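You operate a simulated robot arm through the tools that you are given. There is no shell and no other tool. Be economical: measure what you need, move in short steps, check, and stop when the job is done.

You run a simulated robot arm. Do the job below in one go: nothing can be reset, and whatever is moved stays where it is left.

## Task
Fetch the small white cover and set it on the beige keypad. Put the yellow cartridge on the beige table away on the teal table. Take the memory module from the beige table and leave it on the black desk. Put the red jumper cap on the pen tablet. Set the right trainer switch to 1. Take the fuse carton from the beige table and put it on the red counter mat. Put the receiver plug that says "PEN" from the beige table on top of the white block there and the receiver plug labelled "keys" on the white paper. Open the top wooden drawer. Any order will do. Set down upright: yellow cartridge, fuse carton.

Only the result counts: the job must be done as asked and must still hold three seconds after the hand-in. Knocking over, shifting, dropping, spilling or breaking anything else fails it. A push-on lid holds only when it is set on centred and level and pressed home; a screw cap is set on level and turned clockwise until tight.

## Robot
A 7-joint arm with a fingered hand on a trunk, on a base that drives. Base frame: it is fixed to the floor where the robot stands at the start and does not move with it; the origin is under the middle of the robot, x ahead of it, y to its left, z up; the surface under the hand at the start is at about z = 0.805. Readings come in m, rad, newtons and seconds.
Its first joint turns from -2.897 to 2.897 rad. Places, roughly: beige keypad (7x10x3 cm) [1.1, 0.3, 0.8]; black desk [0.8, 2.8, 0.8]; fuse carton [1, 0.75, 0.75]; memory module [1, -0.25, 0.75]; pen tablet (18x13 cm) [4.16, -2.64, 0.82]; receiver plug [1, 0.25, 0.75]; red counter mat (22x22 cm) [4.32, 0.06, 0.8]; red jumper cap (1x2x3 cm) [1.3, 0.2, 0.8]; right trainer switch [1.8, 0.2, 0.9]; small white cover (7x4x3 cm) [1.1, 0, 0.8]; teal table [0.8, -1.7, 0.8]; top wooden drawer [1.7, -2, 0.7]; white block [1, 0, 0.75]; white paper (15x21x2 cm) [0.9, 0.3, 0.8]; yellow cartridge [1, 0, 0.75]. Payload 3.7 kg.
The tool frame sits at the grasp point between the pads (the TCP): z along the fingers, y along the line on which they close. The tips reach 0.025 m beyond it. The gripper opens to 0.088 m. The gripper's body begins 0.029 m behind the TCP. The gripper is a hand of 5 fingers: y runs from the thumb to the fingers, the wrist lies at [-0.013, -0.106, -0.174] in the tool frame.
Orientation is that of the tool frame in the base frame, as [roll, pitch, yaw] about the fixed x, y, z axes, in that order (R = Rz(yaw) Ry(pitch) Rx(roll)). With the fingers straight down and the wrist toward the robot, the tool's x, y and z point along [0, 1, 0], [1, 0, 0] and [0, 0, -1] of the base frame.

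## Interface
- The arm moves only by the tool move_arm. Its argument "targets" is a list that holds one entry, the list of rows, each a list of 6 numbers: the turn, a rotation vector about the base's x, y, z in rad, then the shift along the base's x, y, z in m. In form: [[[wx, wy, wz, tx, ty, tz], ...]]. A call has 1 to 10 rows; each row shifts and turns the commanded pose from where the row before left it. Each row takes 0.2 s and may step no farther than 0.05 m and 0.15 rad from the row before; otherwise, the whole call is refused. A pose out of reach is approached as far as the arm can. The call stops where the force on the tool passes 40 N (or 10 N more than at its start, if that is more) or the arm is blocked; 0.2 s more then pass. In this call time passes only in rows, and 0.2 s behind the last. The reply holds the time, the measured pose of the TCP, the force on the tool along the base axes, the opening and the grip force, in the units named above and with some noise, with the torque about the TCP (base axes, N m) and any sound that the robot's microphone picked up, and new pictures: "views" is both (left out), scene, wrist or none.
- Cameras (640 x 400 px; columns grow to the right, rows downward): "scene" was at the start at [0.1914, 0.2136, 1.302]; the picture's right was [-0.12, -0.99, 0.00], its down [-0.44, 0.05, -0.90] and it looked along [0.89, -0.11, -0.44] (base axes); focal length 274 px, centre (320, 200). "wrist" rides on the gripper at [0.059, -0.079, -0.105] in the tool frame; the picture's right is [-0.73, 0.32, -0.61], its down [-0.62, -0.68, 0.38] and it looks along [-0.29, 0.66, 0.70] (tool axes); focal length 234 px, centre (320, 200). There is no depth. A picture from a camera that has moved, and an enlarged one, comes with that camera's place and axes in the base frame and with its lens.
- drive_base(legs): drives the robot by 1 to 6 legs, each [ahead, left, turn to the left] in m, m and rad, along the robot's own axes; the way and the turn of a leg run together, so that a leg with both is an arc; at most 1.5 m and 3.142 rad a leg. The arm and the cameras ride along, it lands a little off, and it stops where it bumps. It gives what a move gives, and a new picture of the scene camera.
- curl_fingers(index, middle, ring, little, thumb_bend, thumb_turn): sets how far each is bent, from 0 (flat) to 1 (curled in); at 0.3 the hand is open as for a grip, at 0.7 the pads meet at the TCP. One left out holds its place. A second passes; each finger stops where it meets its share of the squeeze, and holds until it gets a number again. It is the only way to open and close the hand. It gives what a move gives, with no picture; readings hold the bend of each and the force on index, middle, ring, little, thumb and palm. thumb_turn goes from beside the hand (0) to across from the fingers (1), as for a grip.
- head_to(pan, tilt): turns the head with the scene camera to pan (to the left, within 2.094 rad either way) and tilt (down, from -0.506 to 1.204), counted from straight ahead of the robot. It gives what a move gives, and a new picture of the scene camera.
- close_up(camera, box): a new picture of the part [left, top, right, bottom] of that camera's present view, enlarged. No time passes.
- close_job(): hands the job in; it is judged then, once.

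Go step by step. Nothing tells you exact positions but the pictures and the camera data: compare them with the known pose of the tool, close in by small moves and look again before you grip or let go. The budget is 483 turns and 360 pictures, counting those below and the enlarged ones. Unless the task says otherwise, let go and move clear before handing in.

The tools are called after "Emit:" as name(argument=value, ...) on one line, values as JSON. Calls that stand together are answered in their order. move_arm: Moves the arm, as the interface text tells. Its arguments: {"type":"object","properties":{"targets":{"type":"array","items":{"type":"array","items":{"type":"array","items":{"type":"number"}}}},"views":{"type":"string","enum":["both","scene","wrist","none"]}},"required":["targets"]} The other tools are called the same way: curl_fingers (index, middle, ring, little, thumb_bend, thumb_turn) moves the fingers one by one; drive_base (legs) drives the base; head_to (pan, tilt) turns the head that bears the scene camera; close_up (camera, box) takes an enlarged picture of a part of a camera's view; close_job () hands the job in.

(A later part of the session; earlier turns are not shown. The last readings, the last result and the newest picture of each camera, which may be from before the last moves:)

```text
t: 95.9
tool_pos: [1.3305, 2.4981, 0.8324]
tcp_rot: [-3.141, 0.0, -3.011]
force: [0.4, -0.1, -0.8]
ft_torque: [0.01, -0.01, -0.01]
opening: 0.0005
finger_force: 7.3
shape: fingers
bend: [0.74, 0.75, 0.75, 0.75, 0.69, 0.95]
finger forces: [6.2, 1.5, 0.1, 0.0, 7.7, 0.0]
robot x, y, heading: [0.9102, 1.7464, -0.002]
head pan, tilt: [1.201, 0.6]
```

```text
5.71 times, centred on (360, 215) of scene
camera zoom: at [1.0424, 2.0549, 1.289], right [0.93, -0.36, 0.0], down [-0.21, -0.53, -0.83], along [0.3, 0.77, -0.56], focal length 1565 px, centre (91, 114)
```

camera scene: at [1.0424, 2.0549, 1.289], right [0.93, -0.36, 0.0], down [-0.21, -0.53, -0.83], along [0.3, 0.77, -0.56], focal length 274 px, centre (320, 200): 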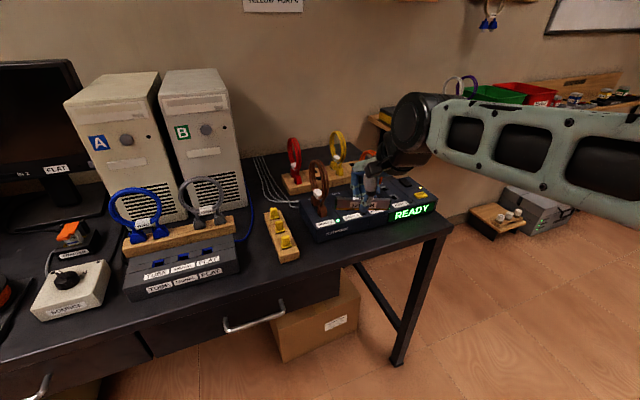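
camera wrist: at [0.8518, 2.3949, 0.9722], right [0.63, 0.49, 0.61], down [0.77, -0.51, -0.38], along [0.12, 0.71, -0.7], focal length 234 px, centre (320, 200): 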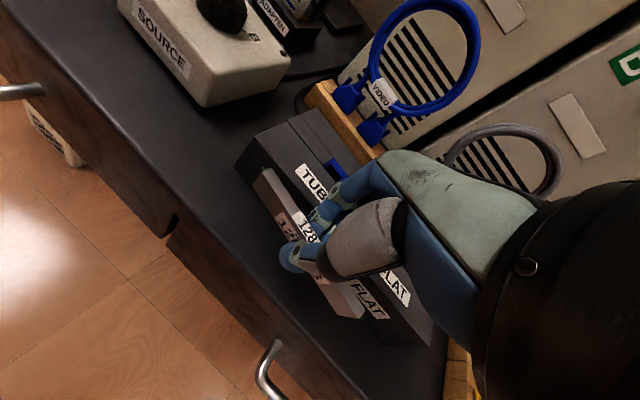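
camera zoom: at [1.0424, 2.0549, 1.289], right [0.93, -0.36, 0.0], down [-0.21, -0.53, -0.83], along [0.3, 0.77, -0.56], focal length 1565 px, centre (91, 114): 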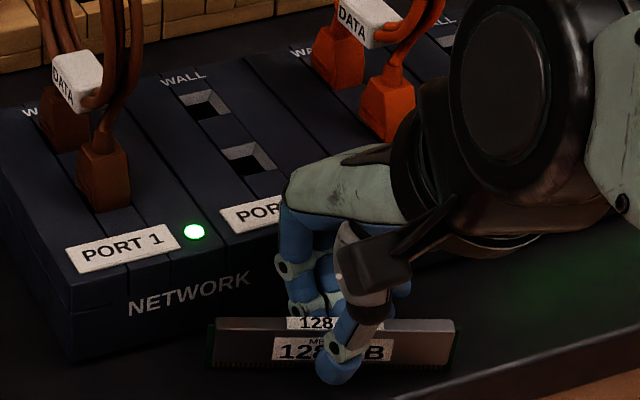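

No contact yet; I lower in small steps.

Emit:
move_arm(targets=[[[0, 0, 0, 0, 0, -0.003], [0, 0, 0, 0, 0, -0.002]]], views="none")

Emit:
move_arm(targets=[[[0, 0, 0, 0, 0, -0.002], [0, 0, 0, 0, 0, -0.002]]], views="none")

Emit:
close_up(camera="scene", box=[310, 180, 410, 250])

```text
t: 96.5
tool_pos: [1.3308, 2.4974, 0.8297]
tcp_rot: [3.138, 0.001, -3.012]
force: [2.0, 2.8, 11.8]
ft_torque: [0.0, 0.03, 0.01]
opening: 0.0007
finger_force: 10.5
shape: fingers
bend: [0.74, 0.75, 0.75, 0.75, 0.69, 0.95]
finger forces: [10.5, 2.6, 0.1, 0.0, 8.1, 0.0]
robot x, y, heading: [0.911, 1.7472, -0.003]
head pan, tilt: [1.201, 0.6]
```

```text
t: 97.1
tool_pos: [1.3299, 2.4978, 0.8257]
tcp_rot: [3.14, 0.004, -3.013]
force: [1.0, -2.3, 22.8]
ft_torque: [-0.28, 0.11, -0.02]
opening: 0.0004
finger_force: 14.9
shape: fingers
bend: [0.74, 0.75, 0.75, 0.75, 0.71, 0.95]
finger forces: [8.6, 1.3, 0.0, 0.1, 20.3, 0.0]
robot x, y, heading: [0.9077, 1.7472, -0.007]
head pan, tilt: [1.201, 0.6]
```

```text
5.71 times, centred on (360, 215) of scene
camera zoom: at [1.042, 2.0541, 1.2892], right [0.93, -0.36, 0.0], down [-0.21, -0.53, -0.83], along [0.3, 0.77, -0.56], focal length 1565 px, centre (91, 114)
```

zoom: 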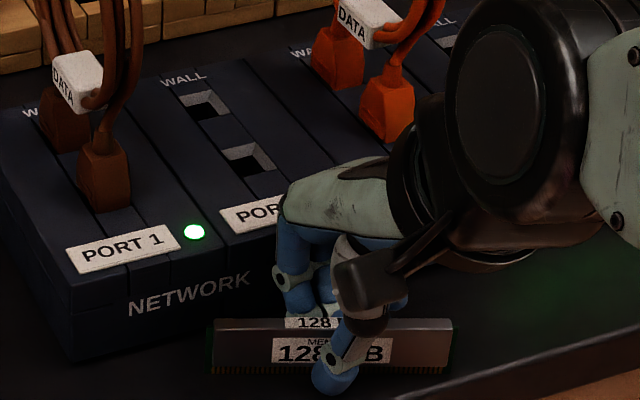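

Resting on the desk. I raise by 3 mm to relieve, then open mildly.

Emit:
move_arm(targets=[[[0, 0, 0, 0, 0, 0.004]]], views="none")

Emit:
curl_fingers(index=0.68, middle=0.68, ring=0.68, little=0.68, thumb_bend=0.5)

Emit:
close_up(camera="scene", box=[310, 180, 410, 250])

```text
t: 97.5
tool_pos: [1.331, 2.4967, 0.8256]
tcp_rot: [-3.139, -0.001, -3.013]
force: [-0.7, 2.2, 7.6]
ft_torque: [0.01, 0.05, 0.01]
opening: 0.0001
finger_force: 9.0
shape: fingers
bend: [0.74, 0.75, 0.75, 0.75, 0.71, 0.95]
finger forces: [9.1, 1.0, 0.0, 0.1, 8.2, 0.0]
robot x, y, heading: [0.9107, 1.7494, -0.001]
head pan, tilt: [1.201, 0.6]
```

```text
t: 98.5
tool_pos: [1.3318, 2.4972, 0.8285]
tcp_rot: [3.141, -0.001, -3.012]
force: [-0.1, -4.1, -1.8]
ft_torque: [-0.01, -0.01, -0.05]
opening: 0.0221
finger_force: 2.0
shape: fingers
bend: [0.68, 0.7, 0.68, 0.68, 0.5, 0.97]
finger forces: [0.0, 3.9, 0.8, 0.0, 0.1, 0.0]
robot x, y, heading: [0.9102, 1.7489, -0.003]
head pan, tilt: [1.201, 0.6]
```

```text
5.71 times, centred on (360, 215) of scene
camera zoom: at [1.0424, 2.0547, 1.289], right [0.93, -0.36, 0.0], down [-0.21, -0.53, -0.83], along [0.3, 0.77, -0.56], focal length 1565 px, centre (91, 114)
```

zoom: 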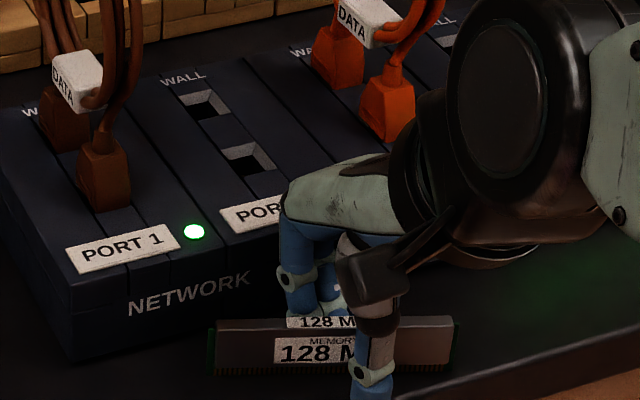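

Thumb is off; I rise straight up, a touch toward the edge.

Emit:
move_arm(targets=[[[0, 0, 0, 0, -0.003, 0.01], [0, 0, 0, 0, 0, 0.03], [0, 0, 0, 0, -0.01, 0.045], [0, 0, 0, 0, -0.02, 0.045], [0, 0, 0, 0, -0.045, 0.02]]], views="none")

Emit:
close_up(camera="scene", box=[310, 180, 410, 250])

```text
t: 99.7
tool_pos: [1.332, 2.42, 0.9783]
tcp_rot: [-3.141, 0.0, -3.01]
force: [-0.4, 0.2, -0.6]
ft_torque: [-0.02, -0.03, -0.01]
opening: 0.0219
finger_force: 0.0
shape: fingers
bend: [0.68, 0.68, 0.68, 0.68, 0.5, 0.97]
finger forces: [0.0, 0.0, 0.0, 0.0, 0.0, 0.0]
robot x, y, heading: [0.9077, 1.7521, -0.0]
head pan, tilt: [1.201, 0.6]
```

```text
5.71 times, centred on (360, 215) of scene
camera zoom: at [1.0423, 2.0553, 1.2889], right [0.93, -0.36, 0.0], down [-0.21, -0.53, -0.82], along [0.3, 0.77, -0.57], focal length 1565 px, centre (91, 114)
```

zoom: 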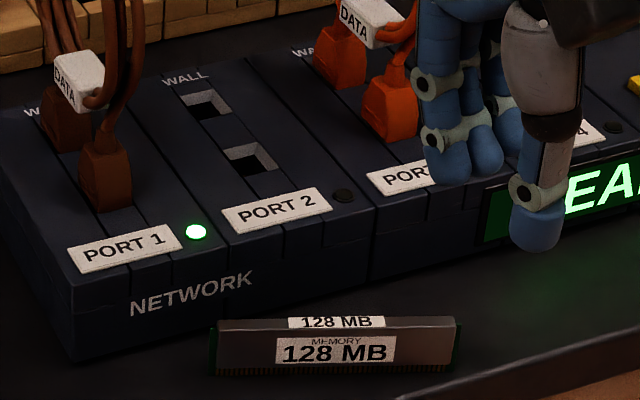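

The module stands on the desk. Next the fuse carton: I pull the arm back and look toward the beige table's left end.

Emit:
curl_fingers(index=0.3, middle=0.3, ring=0.3, little=0.3, thumb_bend=0.3)

Emit:
move_arm(targets=[[[0, 0, -0.13, 0.02, -0.045, 0.005], [0, 0, -0.13, 0.02, -0.045, 0.005], [0, 0, -0.13, 0.02, -0.045, 0.005], [0, 0, -0.13, 0.02, -0.045, 0.005], [0, 0, -0.13, 0.02, -0.045, 0.005], [0, 0, -0.13, 0.02, -0.045, 0.005], [0, 0, -0.13, 0.02, -0.045, 0.005], [0, 0, -0.13, 0.01, -0.045, 0.005], [0, 0, -0.13, 0, -0.045, 0.005], [0, 0, -0.13, 0, -0.045, 0.005]]], views="none")

Emit:
head_to(pan=-1.1, tilt=0.45)

```text
t: 100.7
tool_pos: [1.3332, 2.4206, 0.9779]
tcp_rot: [-3.141, 0.0, -3.013]
force: [0.2, 0.5, -0.1]
ft_torque: [0.04, -0.02, 0.01]
opening: 0.0845
finger_force: 0.0
shape: fingers
bend: [0.3, 0.3, 0.3, 0.3, 0.3, 0.97]
finger forces: [0.1, 0.0, 0.1, 0.0, 0.0, 0.0]
robot x, y, heading: [0.9114, 1.7509, -0.001]
head pan, tilt: [1.201, 0.6]
```

```text
t: 102.9
tool_pos: [1.4799, 1.9678, 1.0306]
tcp_rot: [-3.141, 0.0, 1.968]
force: [0.4, -0.5, -0.4]
ft_torque: [0.0, 0.0, 0.01]
opening: 0.0846
finger_force: 0.0
shape: fingers
bend: [0.3, 0.3, 0.3, 0.3, 0.3, 0.97]
finger forces: [0.0, 0.0, 0.0, 0.0, 0.1, 0.1]
robot x, y, heading: [0.9078, 1.7452, -0.003]
head pan, tilt: [1.201, 0.6]
```

```text
t: 105.0
tool_pos: [1.4797, 1.9674, 1.0302]
tcp_rot: [3.141, 0.0, 1.972]
force: [0.2, -0.5, -0.5]
ft_torque: [0.02, -0.02, 0.02]
opening: 0.0844
finger_force: 0.0
shape: fingers
bend: [0.3, 0.3, 0.3, 0.3, 0.3, 0.97]
finger forces: [0.0, 0.0, 0.0, 0.0, 0.0, 0.1]
robot x, y, heading: [0.9106, 1.7492, -0.003]
head pan, tilt: [-1.1, 0.45]
camera scene: at [1.0516, 1.8905, 1.3026], right [-0.89, -0.45, 0.0], down [-0.2, 0.39, -0.9], along [0.41, -0.8, -0.44], focal length 274 px, centre (320, 200)
```

scene: 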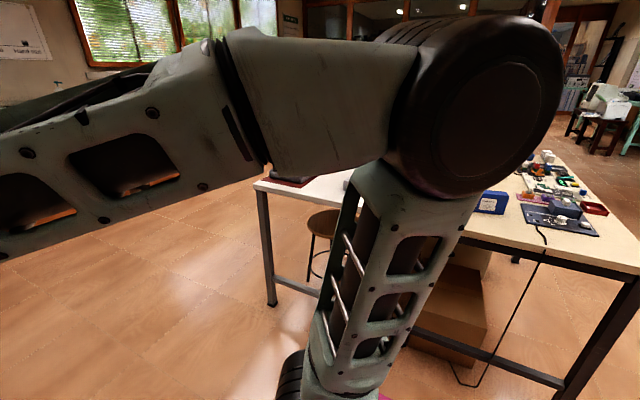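

The arm hides the view; I turn the robot right to face the table's left end.

Emit:
drive_base(legs=[[0, 0, -1.57]])

Emit:
head_to(pan=0.0, tilt=0.5)

```text
t: 109.2
tool_pos: [1.1224, 1.1739, 1.0307]
tcp_rot: [3.141, 0.001, 0.39]
force: [0.1, -0.9, -0.6]
ft_torque: [-0.01, -0.01, 0.0]
opening: 0.0844
finger_force: 0.0
shape: fingers
bend: [0.3, 0.3, 0.3, 0.3, 0.3, 0.97]
finger forces: [0.0, 0.0, 0.0, 0.1, 0.1, 0.0]
robot x, y, heading: [0.9111, 1.7489, -1.584]
head pan, tilt: [-1.1, 0.45]
camera scene: at [1.0502, 1.604, 1.3026], right [-0.44, 0.9, 0.0], down [0.39, 0.19, -0.9], along [-0.81, -0.4, -0.44], focal length 274 px, centre (320, 200)
```

scene: 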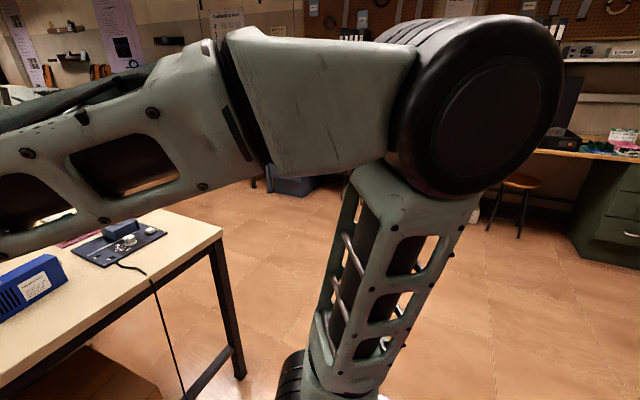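

```text
t: 110.6
tool_pos: [1.1225, 1.1753, 1.0296]
tcp_rot: [-3.141, 0.003, 0.388]
force: [0.6, 0.2, -0.5]
ft_torque: [0.02, -0.01, -0.01]
opening: 0.0843
finger_force: 0.1
shape: fingers
bend: [0.3, 0.3, 0.3, 0.3, 0.3, 0.97]
finger forces: [0.0, 0.0, 0.0, 0.1, 0.1, 0.1]
robot x, y, heading: [0.909, 1.7518, -1.581]
head pan, tilt: [0.0, 0.499]
camera scene: at [1.1313, 1.5535, 1.2981], right [-1.0, 0.02, 0.0], down [0.01, 0.48, -0.88], along [-0.01, -0.88, -0.48], focal length 274 px, centre (320, 200)
```

scene: 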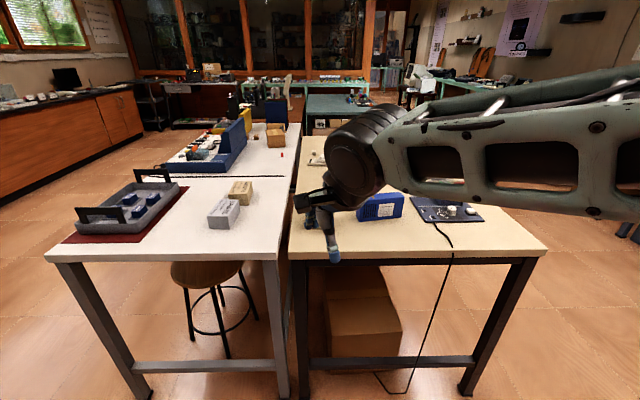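

Emit:
move_arm(targets=[[[0, 0, 0, -0.045, 0.01, 0.01], [0, 0, 0, -0.045, 0.01, 0.01], [0, 0, 0, -0.045, 0.01, 0.01], [0, 0, 0, -0.045, 0.01, 0.01], [0, 0, 0, -0.045, 0.01, 0.01]]], views="scene")

Emit:
close_up(camera="scene", box=[180, 100, 400, 270])

```text
t: 111.8
tool_pos: [0.8993, 1.2243, 1.0795]
tcp_rot: [-3.141, 0.0, 0.391]
force: [-0.3, -0.4, 0.4]
ft_torque: [0.01, 0.02, 0.0]
opening: 0.0845
finger_force: 0.0
shape: fingers
bend: [0.3, 0.3, 0.3, 0.3, 0.3, 0.97]
finger forces: [0.0, 0.0, 0.0, 0.1, 0.0, 0.0]
robot x, y, heading: [0.9091, 1.7462, -1.588]
head pan, tilt: [0.0, 0.499]
camera scene: at [1.1315, 1.5535, 1.2981], right [-1.0, 0.01, 0.0], down [0.01, 0.48, -0.88], along [-0.01, -0.88, -0.48], focal length 274 px, centre (320, 200)
```

scene: 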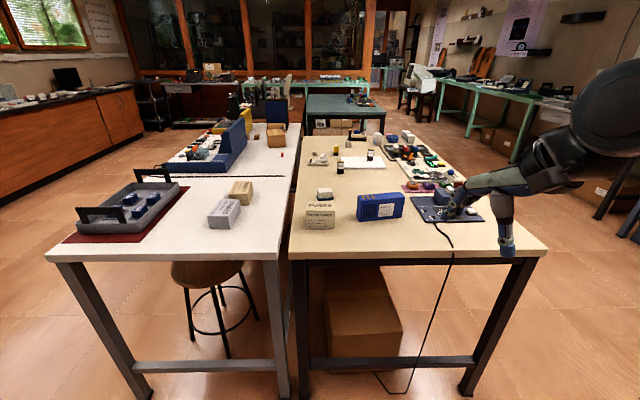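

```text
2.35 times, centred on (290, 185) of scene
camera zoom: at [1.1315, 1.5535, 1.2981], right [-1.0, 0.01, 0.0], down [0.01, 0.48, -0.88], along [-0.01, -0.88, -0.48], focal length 645 px, centre (391, 235)
```

zoom: 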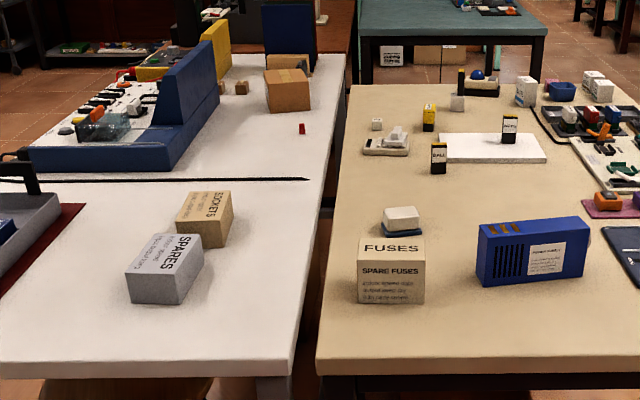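

The FUSES carton is centred at about (1.120, 0.813), 9 cm along x, 5.6 cm deep, top at 0.873. I move above it with the hand closing along y.

Emit:
move_arm(targets=[[[0, 0, -0.04, 0.022, -0.041, 0], [0, 0, -0.04, 0.022, -0.041, 0], [0, 0, -0.04, 0.022, -0.041, 0], [0, 0, -0.04, 0.022, -0.041, -0.005], [0, 0, -0.04, 0.022, -0.041, -0.01], [0, 0, -0.04, 0.022, -0.041, -0.01], [0, 0, -0.04, 0.022, -0.041, -0.01], [0, 0, -0.04, 0.022, -0.041, -0.01], [0, 0, -0.04, 0.022, -0.041, -0.01], [0, 0, -0.03, 0.022, -0.041, -0.01]]], views="wrist")

Emit:
close_up(camera="scene", box=[250, 130, 400, 250])

```text
t: 114.0
tool_pos: [1.1177, 0.8162, 1.0172]
tcp_rot: [3.14, 0.0, -0.001]
force: [0.0, 0.2, 0.9]
ft_torque: [-0.01, -0.01, 0.0]
opening: 0.0848
finger_force: 0.0
shape: fingers
bend: [0.3, 0.3, 0.3, 0.3, 0.3, 0.97]
finger forces: [0.0, 0.0, 0.0, 0.1, 0.1, 0.0]
robot x, y, heading: [0.9098, 1.7517, -1.586]
head pan, tilt: [0.0, 0.499]
camera wrist: at [1.1759, 0.8943, 1.1225], right [-0.73, -0.32, 0.61], down [-0.62, 0.68, -0.39], along [-0.29, -0.66, -0.69], focal length 234 px, centre (320, 200)
```

wrist: 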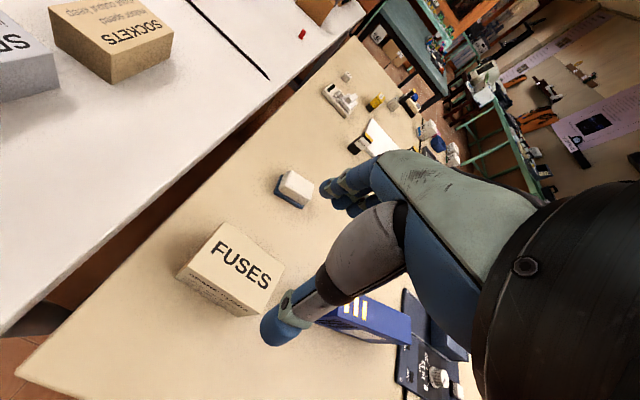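

```text
3.33 times, centred on (325, 190) of scene
camera zoom: at [1.1311, 1.5539, 1.2982], right [-1.0, 0.01, 0.0], down [0.01, 0.48, -0.88], along [-0.01, -0.88, -0.48], focal length 913 px, centre (303, 233)
```

zoom: 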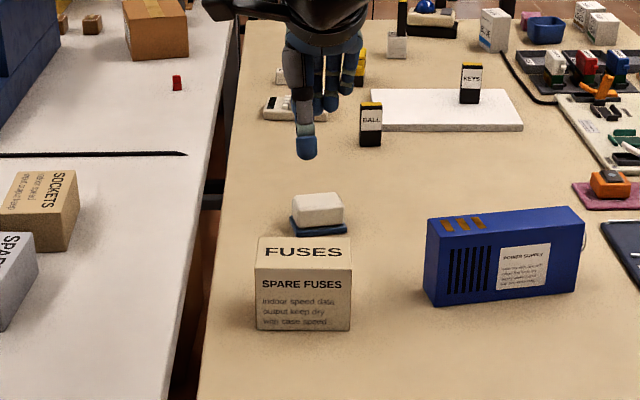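

Aligned within a centimetre; I correct and descend, then close.

Emit:
move_arm(targets=[[[0, 0, 0, 0.006, -0.002, -0.045], [0, 0, 0, 0, 0, -0.045], [0, 0, 0, 0, 0, -0.045], [0, 0, 0, 0, 0, -0.03]]], views="wrist")

Emit:
close_up(camera="scene", box=[270, 150, 390, 250])

```text
t: 115.0
tool_pos: [1.1238, 0.8124, 0.8489]
tcp_rot: [3.14, 0.0, 0.001]
force: [0.3, -0.1, 5.6]
ft_torque: [0.07, 0.02, 0.01]
opening: 0.0863
finger_force: 3.4
shape: fingers
bend: [0.3, 0.3, 0.3, 0.3, 0.3, 0.98]
finger forces: [2.1, 0.0, 0.0, 0.9, 3.5, 0.0]
robot x, y, heading: [0.9095, 1.75, -1.579]
head pan, tilt: [0.0, 0.499]
camera wrist: at [1.182, 0.8912, 0.9542], right [-0.73, -0.32, 0.61], down [-0.62, 0.68, -0.38], along [-0.29, -0.66, -0.69], focal length 234 px, centre (320, 200)
```

wrist: 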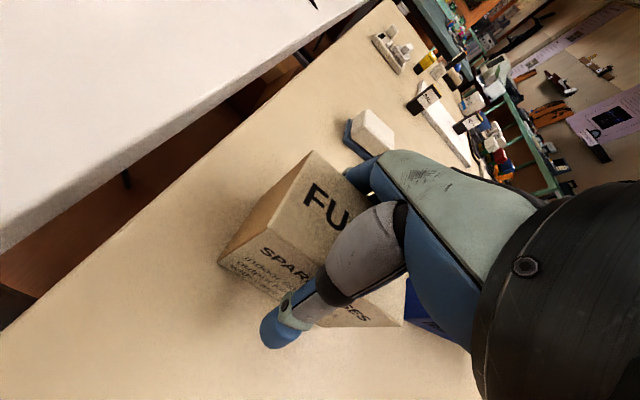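

```text
4.00 times, centred on (330, 200) of scene
camera zoom: at [1.1313, 1.5535, 1.2981], right [-1.0, 0.01, 0.0], down [0.01, 0.48, -0.88], along [-0.01, -0.88, -0.48], focal length 1096 px, centre (280, 200)
```

zoom: 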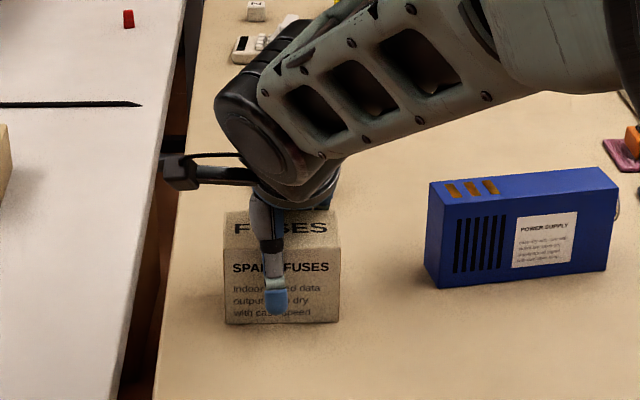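

Slight contact; I raise 4 mm and close.

Emit:
move_arm(targets=[[[0, 0, 0, 0, 0, 0.005]]], views="none")

Emit:
curl_fingers(index=0.7, middle=0.7, ring=0.7, little=0.7, thumb_bend=0.7)

Emit:
move_arm(targets=[[[0, 0, 0, 0, 0, 0.01], [0, 0, 0, 0, 0, 0.03]]], views="none")

Emit:
close_up(camera="scene", box=[270, 150, 390, 250])

```text
t: 115.4
tool_pos: [1.1247, 0.8138, 0.8531]
tcp_rot: [-3.14, 0.0, -0.001]
force: [0.1, 0.0, 0.6]
ft_torque: [-0.03, -0.01, 0.02]
opening: 0.0855
finger_force: 0.1
shape: fingers
bend: [0.3, 0.3, 0.3, 0.3, 0.3, 0.98]
finger forces: [0.0, 0.0, 0.0, 0.0, 0.2, 0.0]
robot x, y, heading: [0.911, 1.7466, -1.58]
head pan, tilt: [0.0, 0.499]
```

```text
t: 116.4
tool_pos: [1.1247, 0.8122, 0.8545]
tcp_rot: [3.139, 0.0, 0.001]
force: [1.8, -3.0, 8.2]
ft_torque: [-0.39, 0.06, 0.08]
opening: 0.0549
finger_force: 40.1
shape: fingers
bend: [0.44, 0.54, 0.55, 0.6, 0.58, 0.91]
finger forces: [14.8, 7.7, 7.8, 10.8, 38.9, 0.0]
robot x, y, heading: [0.9084, 1.7471, -1.582]
head pan, tilt: [0.0, 0.499]
```

```text
t: 117.0
tool_pos: [1.1242, 0.8119, 0.8944]
tcp_rot: [-3.141, 0.001, -0.001]
force: [0.7, 0.4, -1.0]
ft_torque: [-0.06, -0.02, 0.01]
opening: 0.0549
finger_force: 38.4
shape: fingers
bend: [0.44, 0.55, 0.56, 0.61, 0.58, 0.91]
finger forces: [13.5, 6.9, 7.2, 10.1, 38.5, 0.1]
robot x, y, heading: [0.9068, 1.7498, -1.585]
head pan, tilt: [0.0, 0.499]
```

```text
4.00 times, centred on (330, 200) of scene
camera zoom: at [1.1315, 1.5533, 1.298], right [-1.0, 0.01, 0.0], down [0.01, 0.48, -0.88], along [-0.01, -0.88, -0.48], focal length 1096 px, centre (280, 200)
```

zoom: 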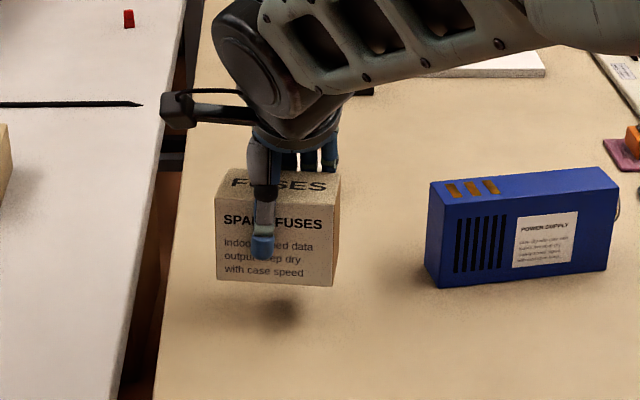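

Carton held upright. I lift it and look along +x for the way to the counter.

Emit:
move_arm(targets=[[[0, 0, 0, 0, 0.03, 0.035], [0, 0, 0, 0, 0.04, 0.03], [0, 0, 0, 0, 0.045, 0.02], [0, 0, 0, 0, 0.045, 0.02], [0, 0, 0, 0, 0.045, 0], [0, 0, 0, 0, 0.045, 0], [0, 0, 0, 0, 0.045, 0]]], views="none")

Emit:
head_to(pan=1.2, tilt=0.3)

```text
t: 118.6
tool_pos: [1.1237, 1.1062, 0.9991]
tcp_rot: [-3.141, 0.001, 0.0]
force: [-0.4, -1.2, -2.8]
ft_torque: [-0.07, 0.03, 0.0]
opening: 0.0547
finger_force: 37.9
shape: fingers
bend: [0.44, 0.55, 0.56, 0.61, 0.58, 0.91]
finger forces: [13.5, 6.8, 7.1, 10.0, 38.4, 0.0]
robot x, y, heading: [0.9114, 1.7464, -1.583]
head pan, tilt: [0.0, 0.499]
```

```text
t: 120.0
tool_pos: [1.1237, 1.1056, 1.0]
tcp_rot: [3.14, -0.001, 0.0]
force: [-0.4, 0.4, -1.4]
ft_torque: [-0.03, -0.01, 0.02]
opening: 0.0547
finger_force: 38.1
shape: fingers
bend: [0.44, 0.55, 0.56, 0.61, 0.58, 0.91]
finger forces: [13.6, 6.8, 7.1, 10.0, 38.4, 0.0]
robot x, y, heading: [0.9095, 1.7489, -1.584]
head pan, tilt: [1.201, 0.3]
camera scene: at [1.2193, 1.6094, 1.3165], right [-0.38, -0.93, 0.0], down [-0.27, 0.11, -0.96], along [0.89, -0.36, -0.3], focal length 274 px, centre (320, 200)
```

scene: 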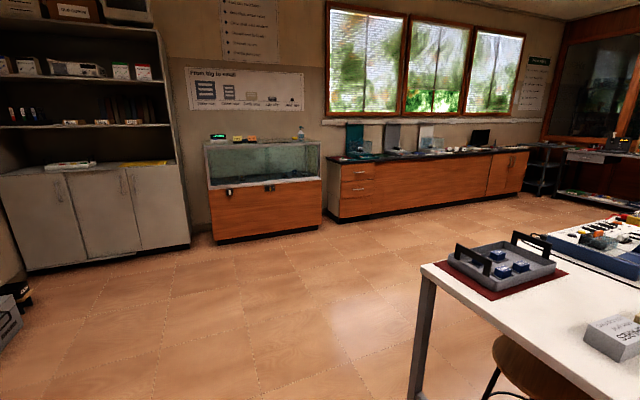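

The floor is clear. I turn to face +x, drive ahead and then sideways to the counter's left end.

Emit:
drive_base(legs=[[0, 0, 1.584], [1.5, 0, 0], [0.95, 0, 0], [0, -1.4, 0]])

Emit:
head_to(pan=-0.1, tilt=0.5)

```text
t: 138.4
tool_pos: [4.0044, 1.6914, 1.0023]
tcp_rot: [3.132, -0.014, 1.645]
force: [2.1, 10.8, -2.3]
ft_torque: [0.09, -0.03, 0.36]
opening: 0.0545
finger_force: 37.0
shape: fingers
bend: [0.46, 0.56, 0.57, 0.61, 0.57, 0.89]
finger forces: [11.2, 6.4, 7.1, 13.4, 35.6, 0.1]
robot x, y, heading: [3.3764, 1.4366, 0.032]
head pan, tilt: [1.201, 0.3]
stopped in leg 4: the force on the tool passed its limit at 104 N (the readings are from after the stop); the commanded pose is now the measured one
camera scene: at [3.5012, 1.751, 1.3164], right [0.94, -0.33, 0.0], down [-0.1, -0.28, -0.96], along [0.32, 0.9, -0.3], focal length 274 px, centre (320, 200)
```

scene: 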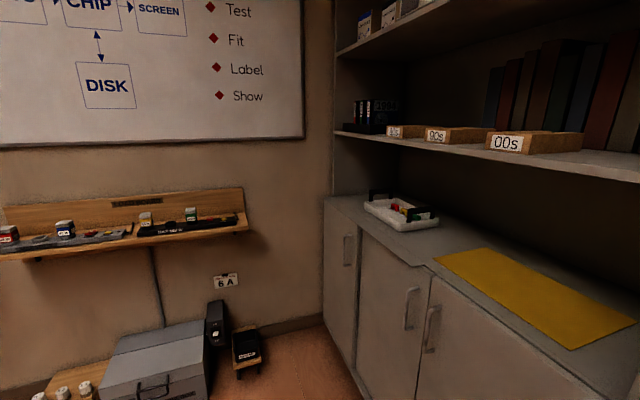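

```text
t: 139.8
tool_pos: [4.0041, 1.6904, 1.0021]
tcp_rot: [3.132, -0.014, 1.642]
force: [0.2, 20.6, -1.2]
ft_torque: [-0.1, -0.04, 0.52]
opening: 0.0543
finger_force: 38.4
shape: fingers
bend: [0.46, 0.56, 0.57, 0.61, 0.57, 0.89]
finger forces: [10.6, 6.2, 7.3, 16.1, 37.2, 0.6]
robot x, y, heading: [3.3783, 1.4352, 0.035]
head pan, tilt: [-0.099, 0.499]
camera scene: at [3.561, 1.6572, 1.2979], right [-0.07, -1.0, 0.0], down [-0.48, 0.03, -0.88], along [0.88, -0.06, -0.48], focal length 274 px, centre (320, 200)
```

scene: 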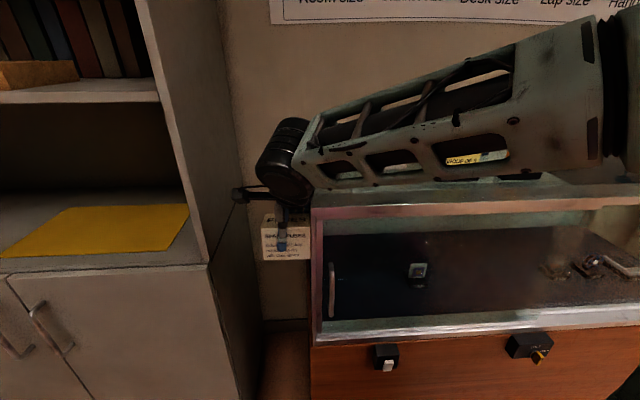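

The hand bumped the glass case's side while driving. I ease off toward +y and pull the arm back out of the gap.

Emit:
move_arm(targets=[[[0, 0, 0, 0, 0.012, 0], [0, 0, 0, -0.03, 0.003, 0], [0, 0, 0, -0.045, 0, 0], [0, 0, 0, -0.045, 0, 0], [0, 0, 0, -0.045, 0, 0], [0, 0, 0, -0.045, 0, 0.015], [0, 0, 0, -0.04, 0, 0.02]]], views="scene")

```text
t: 141.4
tool_pos: [3.7544, 1.7061, 1.0361]
tcp_rot: [3.132, -0.012, 1.642]
force: [-0.1, -0.1, -1.9]
ft_torque: [-0.02, 0.01, -0.01]
opening: 0.055
finger_force: 35.4
shape: fingers
bend: [0.46, 0.57, 0.57, 0.61, 0.57, 0.89]
finger forces: [11.9, 6.0, 6.5, 10.4, 34.9, 0.0]
robot x, y, heading: [3.3738, 1.432, 0.034]
head pan, tilt: [-0.099, 0.499]
camera scene: at [3.5612, 1.6564, 1.298], right [-0.07, -1.0, 0.0], down [-0.48, 0.03, -0.88], along [0.88, -0.06, -0.48], focal length 274 px, centre (320, 200)
```

scene: 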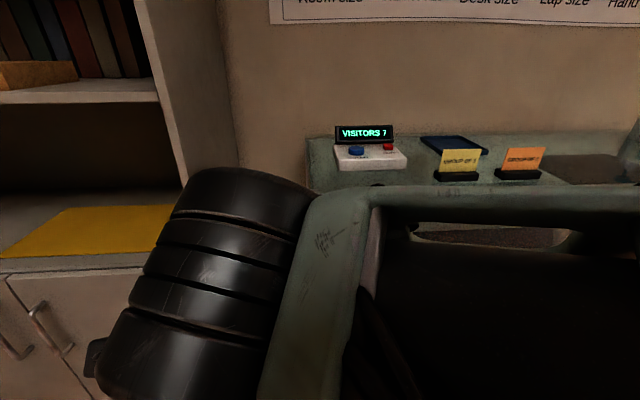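

Arm clear. I back up, then drive right toward the mat's place.

Emit:
drive_base(legs=[[-0.4, 0, -0.034], [0, -1.3, 0]])

Emit:
head_to(pan=-0.15, tilt=0.35)

```text
t: 150.1
tool_pos: [3.3611, 0.3834, 1.0352]
tcp_rot: [3.133, -0.013, 1.602]
force: [0.0, -0.4, -2.4]
ft_torque: [0.02, -0.05, 0.03]
opening: 0.0548
finger_force: 35.0
shape: fingers
bend: [0.46, 0.57, 0.57, 0.61, 0.57, 0.89]
finger forces: [11.8, 5.9, 6.6, 10.3, 34.9, 0.0]
robot x, y, heading: [2.9706, 0.1285, -0.007]
head pan, tilt: [-0.099, 0.499]
camera scene: at [3.1659, 0.3415, 1.2981], right [-0.11, -0.99, 0.0], down [-0.48, 0.05, -0.88], along [0.87, -0.09, -0.48], focal length 274 px, centre (320, 200)
```

scene: 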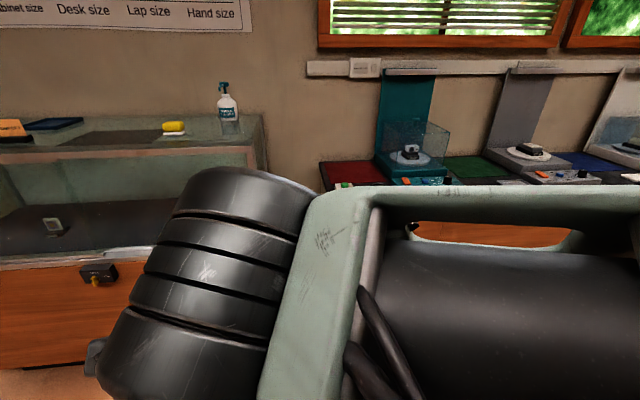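

```text
t: 150.8
tool_pos: [3.3612, 0.3832, 1.0361]
tcp_rot: [3.133, -0.012, 1.602]
force: [0.9, 0.0, -2.6]
ft_torque: [-0.03, -0.06, 0.02]
opening: 0.0547
finger_force: 35.1
shape: fingers
bend: [0.46, 0.57, 0.57, 0.61, 0.57, 0.89]
finger forces: [11.8, 6.1, 6.6, 10.3, 35.0, 0.0]
robot x, y, heading: [2.9744, 0.1294, -0.012]
head pan, tilt: [-0.15, 0.351]
camera scene: at [3.1674, 0.3366, 1.3117], right [-0.16, -0.99, 0.0], down [-0.34, 0.05, -0.94], along [0.93, -0.15, -0.34], focal length 274 px, centre (320, 200)
```

scene: 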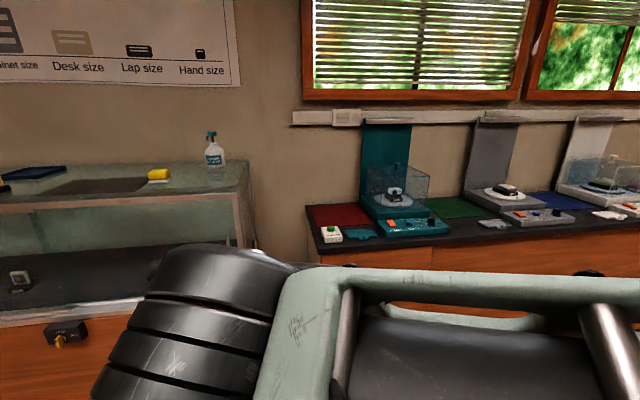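

Emit:
close_up(camera="scene", box=[280, 150, 480, 270])

```text
3.20 times, centred on (380, 210) of scene
camera zoom: at [3.1674, 0.3366, 1.3117], right [-0.16, -0.99, 0.0], down [-0.34, 0.05, -0.94], along [0.93, -0.15, -0.34], focal length 877 px, centre (128, 168)
```

zoom: 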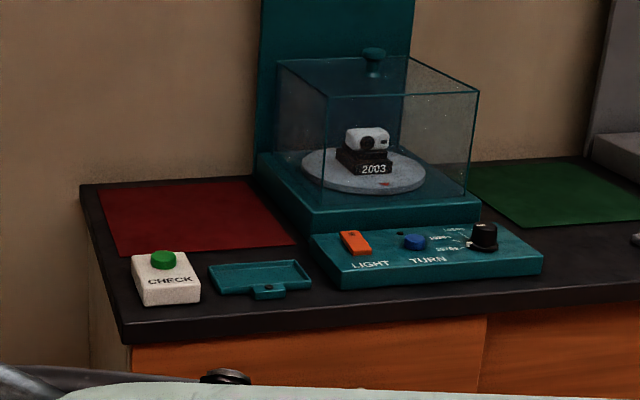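

The red mat's near edge is at x≈4.21, y 0.18…−0.06. I bring the arm in front of the robot before driving closer.

Emit:
move_arm(targets=[[[0, 0, 0, 0.03, -0.035, 0.01], [0, 0, 0, 0.03, -0.035, 0.01], [0, 0, 0, 0.03, -0.035, 0.01], [0, 0, 0, 0.03, -0.035, 0.01], [0, 0, 0, 0.03, -0.035, 0.01], [0, 0, 0, 0.035, -0.03, 0.01], [0, 0, 0, 0.035, -0.03, 0.01], [0, 0, 0, 0.04, -0.02, 0.01], [0, 0, 0, 0.04, -0.02, 0]]], views="scene")

```text
t: 152.8
tool_pos: [3.6632, 0.1081, 1.1163]
tcp_rot: [3.132, -0.011, 1.604]
force: [0.0, -0.1, -1.9]
ft_torque: [0.0, -0.02, -0.01]
opening: 0.0545
finger_force: 34.1
shape: fingers
bend: [0.46, 0.57, 0.57, 0.62, 0.57, 0.89]
finger forces: [11.7, 5.9, 6.5, 10.0, 34.2, 0.0]
robot x, y, heading: [2.971, 0.1269, -0.009]
head pan, tilt: [-0.15, 0.351]
camera scene: at [3.1671, 0.3366, 1.3118], right [-0.16, -0.99, 0.0], down [-0.34, 0.05, -0.94], along [0.93, -0.15, -0.34], focal length 274 px, centre (320, 200)
```

scene: 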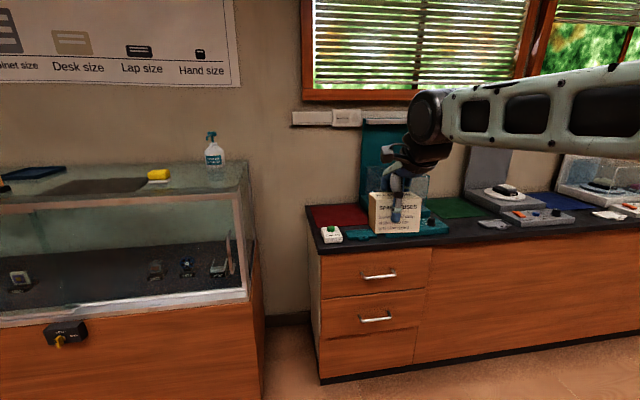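

Emit:
drive_base(legs=[[0.5, -0.03, 0]])

Emit:
head_to(pan=-0.3, tilt=0.55)

```text
t: 155.7
tool_pos: [4.1656, 0.0768, 1.1168]
tcp_rot: [3.134, -0.015, 1.605]
force: [-0.1, -0.3, -1.1]
ft_torque: [0.02, -0.03, -0.03]
opening: 0.0547
finger_force: 34.2
shape: fingers
bend: [0.46, 0.57, 0.57, 0.62, 0.57, 0.89]
finger forces: [11.7, 5.9, 6.5, 10.0, 34.1, 0.0]
robot x, y, heading: [3.4765, 0.0963, -0.005]
head pan, tilt: [-0.15, 0.351]
camera scene: at [3.6696, 0.3034, 1.3118], right [-0.15, -0.99, 0.0], down [-0.34, 0.05, -0.94], along [0.93, -0.14, -0.34], focal length 274 px, centre (320, 200)
```

scene: 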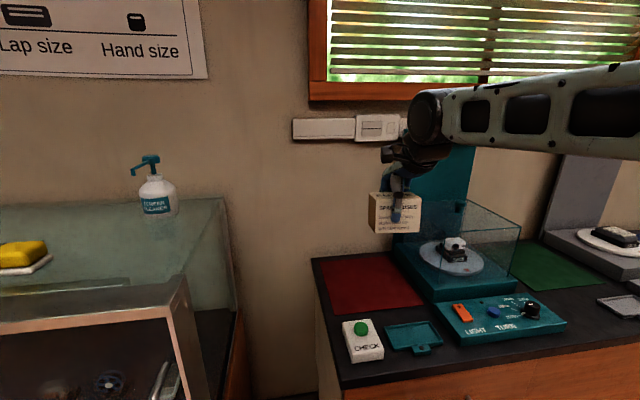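

```text
t: 156.4
tool_pos: [4.1657, 0.077, 1.1163]
tcp_rot: [3.133, -0.014, 1.603]
force: [0.2, -0.4, -1.8]
ft_torque: [-0.04, -0.01, -0.04]
opening: 0.0547
finger_force: 34.2
shape: fingers
bend: [0.46, 0.57, 0.57, 0.62, 0.57, 0.89]
finger forces: [11.8, 5.9, 6.5, 10.0, 34.1, 0.1]
robot x, y, heading: [3.4752, 0.0912, -0.003]
head pan, tilt: [-0.3, 0.55]
camera scene: at [3.6633, 0.2909, 1.2936], right [-0.3, -0.95, 0.0], down [-0.5, 0.16, -0.85], along [0.81, -0.26, -0.52], focal length 274 px, centre (320, 200)
```

scene: 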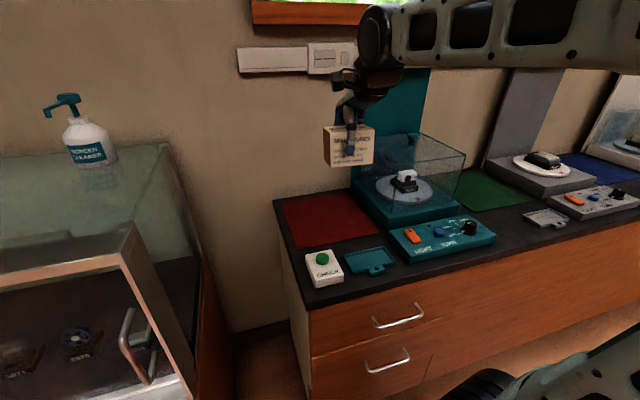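

Emit:
close_up(camera="scene", box=[290, 70, 410, 190])

Emit:
close_up(camera="wrist", box=[100, 100, 420, 350])

```text
3.33 times, centred on (350, 130) of scene
camera zoom: at [3.6633, 0.2909, 1.2936], right [-0.3, -0.95, 0.0], down [-0.5, 0.16, -0.85], along [0.81, -0.26, -0.52], focal length 913 px, centre (220, 433)
```

zoom: 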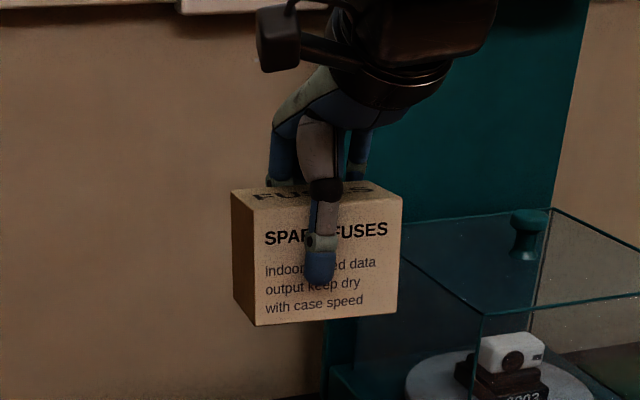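

```text
1.60 times, centred on (260, 225) of wrist
camera zoom: at [4.0833, 0.1305, 1.2219], right [0.34, -0.72, 0.6], down [-0.66, -0.64, -0.4], along [0.67, -0.26, -0.69], focal length 375 px, centre (416, 160)
```

zoom: 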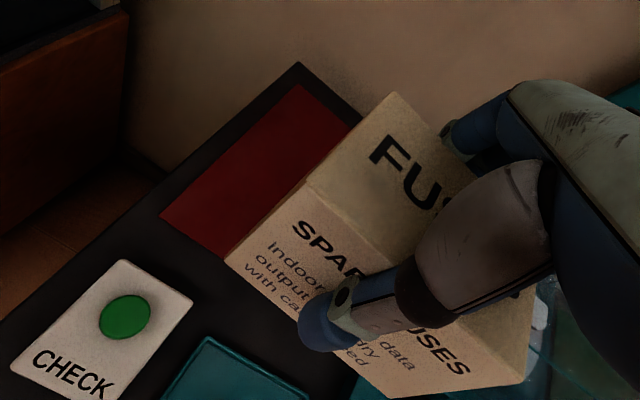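

Carton still upright. I move over the mat centre and lower it partway.

Emit:
move_arm(targets=[[[0, 0, -0.02, 0.045, 0, -0.01], [0, 0, 0, 0.045, 0, -0.01], [0, 0, 0, 0.045, 0, -0.02], [0, 0, 0, 0.005, 0, -0.045], [0, 0, 0, 0, 0, -0.045], [0, 0, 0, 0, 0, -0.045], [0, 0, 0, 0, 0, -0.04]]], views="scene")

Emit:
close_up(camera="scene", box=[260, 130, 420, 260])

```text
t: 158.1
tool_pos: [4.3037, 0.0744, 0.9014]
tcp_rot: [3.132, -0.011, 1.585]
force: [0.3, 0.0, -1.1]
ft_torque: [0.02, 0.0, -0.03]
opening: 0.0546
finger_force: 33.0
shape: fingers
bend: [0.46, 0.57, 0.57, 0.62, 0.57, 0.89]
finger forces: [11.5, 5.7, 6.4, 9.6, 33.4, 0.0]
robot x, y, heading: [3.4773, 0.0936, -0.005]
head pan, tilt: [-0.3, 0.55]
camera scene: at [3.6632, 0.2908, 1.2935], right [-0.3, -0.95, 0.0], down [-0.5, 0.16, -0.85], along [0.81, -0.26, -0.52], focal length 274 px, centre (320, 200)
```

scene: 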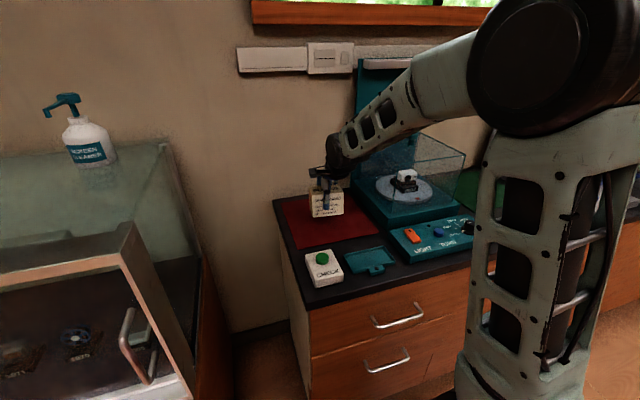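

```text
3.08 times, centred on (340, 195) of scene
camera zoom: at [3.6632, 0.2908, 1.2935], right [-0.3, -0.95, 0.0], down [-0.5, 0.16, -0.85], along [0.81, -0.26, -0.52], focal length 843 px, centre (258, 215)
```

zoom: 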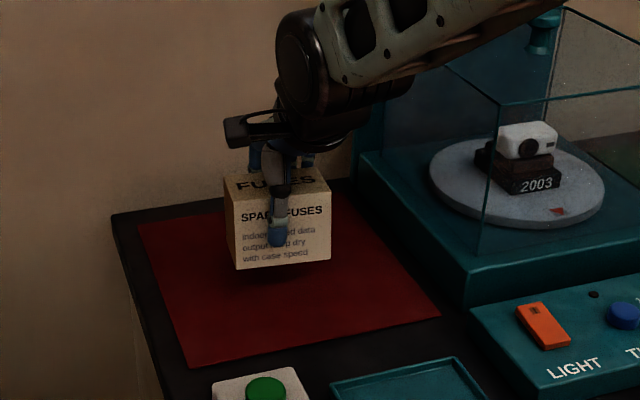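

Emit:
move_arm(targets=[[[0, 0, 0, 0, 0, -0.02], [0, 0, 0, 0, 0, -0.015], [0, 0, 0, 0, 0, -0.005]]], views="none")

Emit:
close_up(camera="scene", box=[260, 130, 420, 260])

```text
t: 158.8
tool_pos: [4.306, 0.0766, 0.8618]
tcp_rot: [3.133, -0.014, 1.584]
force: [0.0, 0.1, -2.1]
ft_torque: [0.03, -0.03, 0.0]
opening: 0.0545
finger_force: 33.3
shape: fingers
bend: [0.46, 0.57, 0.57, 0.62, 0.57, 0.89]
finger forces: [11.6, 5.9, 6.4, 9.5, 33.3, 0.0]
robot x, y, heading: [3.4722, 0.0942, -0.0]
head pan, tilt: [-0.3, 0.55]
```

```text
3.08 times, centred on (340, 195) of scene
camera zoom: at [3.6633, 0.2908, 1.2935], right [-0.3, -0.95, 0.0], down [-0.5, 0.16, -0.85], along [0.81, -0.26, -0.52], focal length 843 px, centre (258, 215)
```

zoom: 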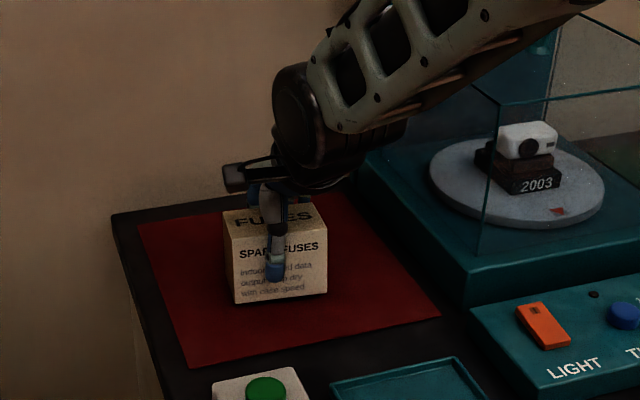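

Emit:
move_arm(targets=[[[0, 0, 0, 0, 0, -0.004], [0, 0, 0, 0, 0, -0.003]]], views="none")

Emit:
move_arm(targets=[[[0, 0, 0, 0, 0, -0.003]]], views="none")

Emit:
move_arm(targets=[[[0, 0, 0, 0, 0, -0.003]]], views="none")

```text
t: 159.4
tool_pos: [4.3053, 0.077, 0.8576]
tcp_rot: [3.125, -0.013, 1.585]
force: [-6.3, -1.7, 30.3]
ft_torque: [-0.04, -0.22, 0.06]
opening: 0.0543
finger_force: 35.3
shape: fingers
bend: [0.47, 0.57, 0.57, 0.62, 0.57, 0.89]
finger forces: [11.5, 6.1, 6.4, 8.6, 39.5, 0.1]
robot x, y, heading: [3.4797, 0.0918, -0.006]
head pan, tilt: [-0.3, 0.55]
```

```text
t: 159.8
tool_pos: [4.3067, 0.0762, 0.8578]
tcp_rot: [3.122, -0.014, 1.583]
force: [-8.0, -1.6, 19.5]
ft_torque: [-0.02, 0.05, 0.11]
opening: 0.055
finger_force: 35.8
shape: fingers
bend: [0.48, 0.57, 0.58, 0.63, 0.58, 0.9]
finger forces: [10.6, 5.8, 6.4, 8.5, 40.3, 0.0]
robot x, y, heading: [3.4769, 0.0925, -0.007]
head pan, tilt: [-0.3, 0.55]
stopped in row 1: the force on the tool passed its limit at 44 N (the readings are from after the stop); the commanded pose is now the measured one
```

```text
t: 160.3
tool_pos: [4.3081, 0.0767, 0.8587]
tcp_rot: [3.116, -0.015, 1.585]
force: [-9.1, -1.4, 19.4]
ft_torque: [0.04, 0.2, 0.07]
opening: 0.0547
finger_force: 34.9
shape: fingers
bend: [0.48, 0.58, 0.58, 0.63, 0.58, 0.9]
finger forces: [9.9, 5.3, 6.1, 8.0, 40.7, 0.0]
robot x, y, heading: [3.472, 0.0948, -0.003]
head pan, tilt: [-0.3, 0.55]
stopped in row 1: the force on the tool passed its limit at 41 N (the readings are from after the stop); the commanded pose is now the measured one
```

Firm contact. I relieve slightly and open.

Emit:
move_arm(targets=[[[0, 0, 0, 0, 0, 0.002]]], views="none")

Emit:
curl_fingers(index=0.38, middle=0.45, ring=0.45, little=0.48, thumb_bend=0.45)

Emit:
curl_fingers(index=0.25, middle=0.25, ring=0.25, little=0.25, thumb_bend=0.25)

Emit:
close_up(camera="scene", box=[260, 130, 420, 260])

```text
t: 160.7
tool_pos: [4.3069, 0.0755, 0.8593]
tcp_rot: [3.118, -0.014, 1.585]
force: [-4.9, -1.5, 12.1]
ft_torque: [0.02, 0.03, 0.1]
opening: 0.0546
finger_force: 34.7
shape: fingers
bend: [0.48, 0.58, 0.58, 0.63, 0.58, 0.9]
finger forces: [10.9, 5.7, 6.3, 8.7, 38.2, 0.0]
robot x, y, heading: [3.4739, 0.093, -0.004]
head pan, tilt: [-0.3, 0.55]
```

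```text
t: 161.7
tool_pos: [4.3069, 0.0767, 0.8578]
tcp_rot: [3.119, -0.014, 1.585]
force: [-11.0, 4.6, 14.7]
ft_torque: [0.0, 0.28, -0.12]
opening: 0.0712
finger_force: 10.1
shape: fingers
bend: [0.37, 0.45, 0.45, 0.48, 0.43, 0.95]
finger forces: [1.4, 0.1, 0.0, 0.7, 19.0, 0.0]
robot x, y, heading: [3.4755, 0.0939, -0.003]
head pan, tilt: [-0.3, 0.55]
```

```text
t: 162.7
tool_pos: [4.3093, 0.0758, 0.8577]
tcp_rot: [3.121, -0.013, 1.585]
force: [-2.4, 2.2, 3.9]
ft_torque: [-0.04, 0.03, -0.08]
opening: 0.0965
finger_force: 2.9
shape: fingers
bend: [0.25, 0.25, 0.25, 0.25, 0.25, 0.96]
finger forces: [0.0, 0.0, 0.0, 0.0, 4.9, 0.0]
robot x, y, heading: [3.4792, 0.0978, -0.005]
head pan, tilt: [-0.3, 0.55]
```

```text
3.08 times, centred on (340, 195) of scene
camera zoom: at [3.6629, 0.2909, 1.2935], right [-0.3, -0.95, 0.0], down [-0.5, 0.16, -0.85], along [0.81, -0.26, -0.52], focal length 843 px, centre (258, 215)
```

zoom: 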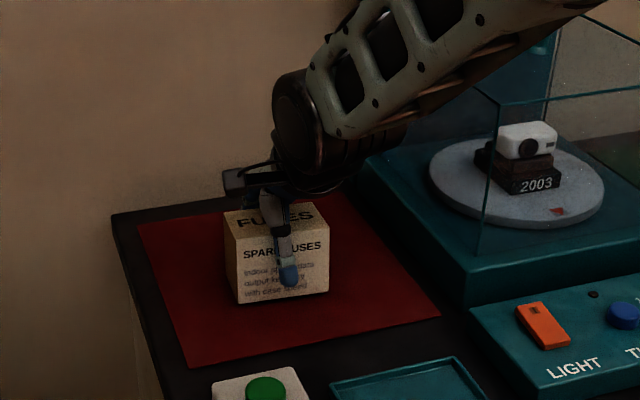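

Carton stands on the mat. Thumb still grazes it; I shift back slightly and rise.

Emit:
move_arm(targets=[[[0, 0, 0, -0.006, 0, 0.004], [0, 0, 0, 0, 0, 0.03], [0, 0, 0, 0, 0, 0.045], [0, 0, 0, 0, 0, 0.045], [0, 0, 0, -0.03, 0, 0.03], [0, 0, 0, -0.045, 0, 0.01], [0, 0, 0, -0.045, 0, 0], [0, 0, 0, -0.045, 0, 0]]], views="none")

Emit:
close_up(camera="scene", box=[260, 130, 420, 260])

```text
t: 164.5
tool_pos: [4.1344, 0.0761, 1.0226]
tcp_rot: [3.121, -0.014, 1.586]
force: [-0.3, -0.4, -0.4]
ft_torque: [-0.01, 0.02, 0.0]
opening: 0.0946
finger_force: 0.0
shape: fingers
bend: [0.25, 0.25, 0.25, 0.25, 0.25, 0.97]
finger forces: [0.0, 0.0, 0.0, 0.1, 0.0, 0.0]
robot x, y, heading: [3.4736, 0.0949, -0.004]
head pan, tilt: [-0.3, 0.55]
```

```text
3.08 times, centred on (340, 195) of scene
camera zoom: at [3.6634, 0.2908, 1.2935], right [-0.3, -0.95, 0.0], down [-0.5, 0.16, -0.85], along [0.81, -0.26, -0.52], focal length 843 px, centre (258, 215)
```

zoom: 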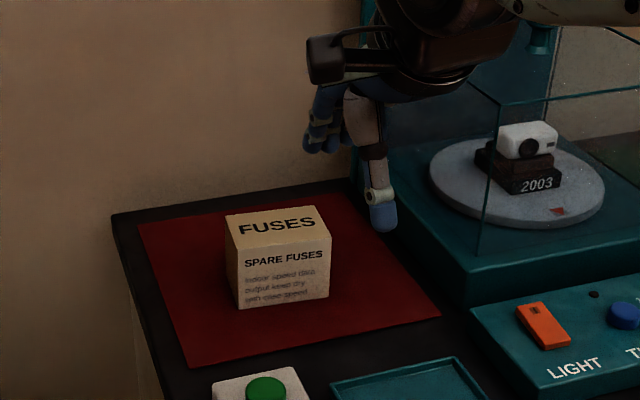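

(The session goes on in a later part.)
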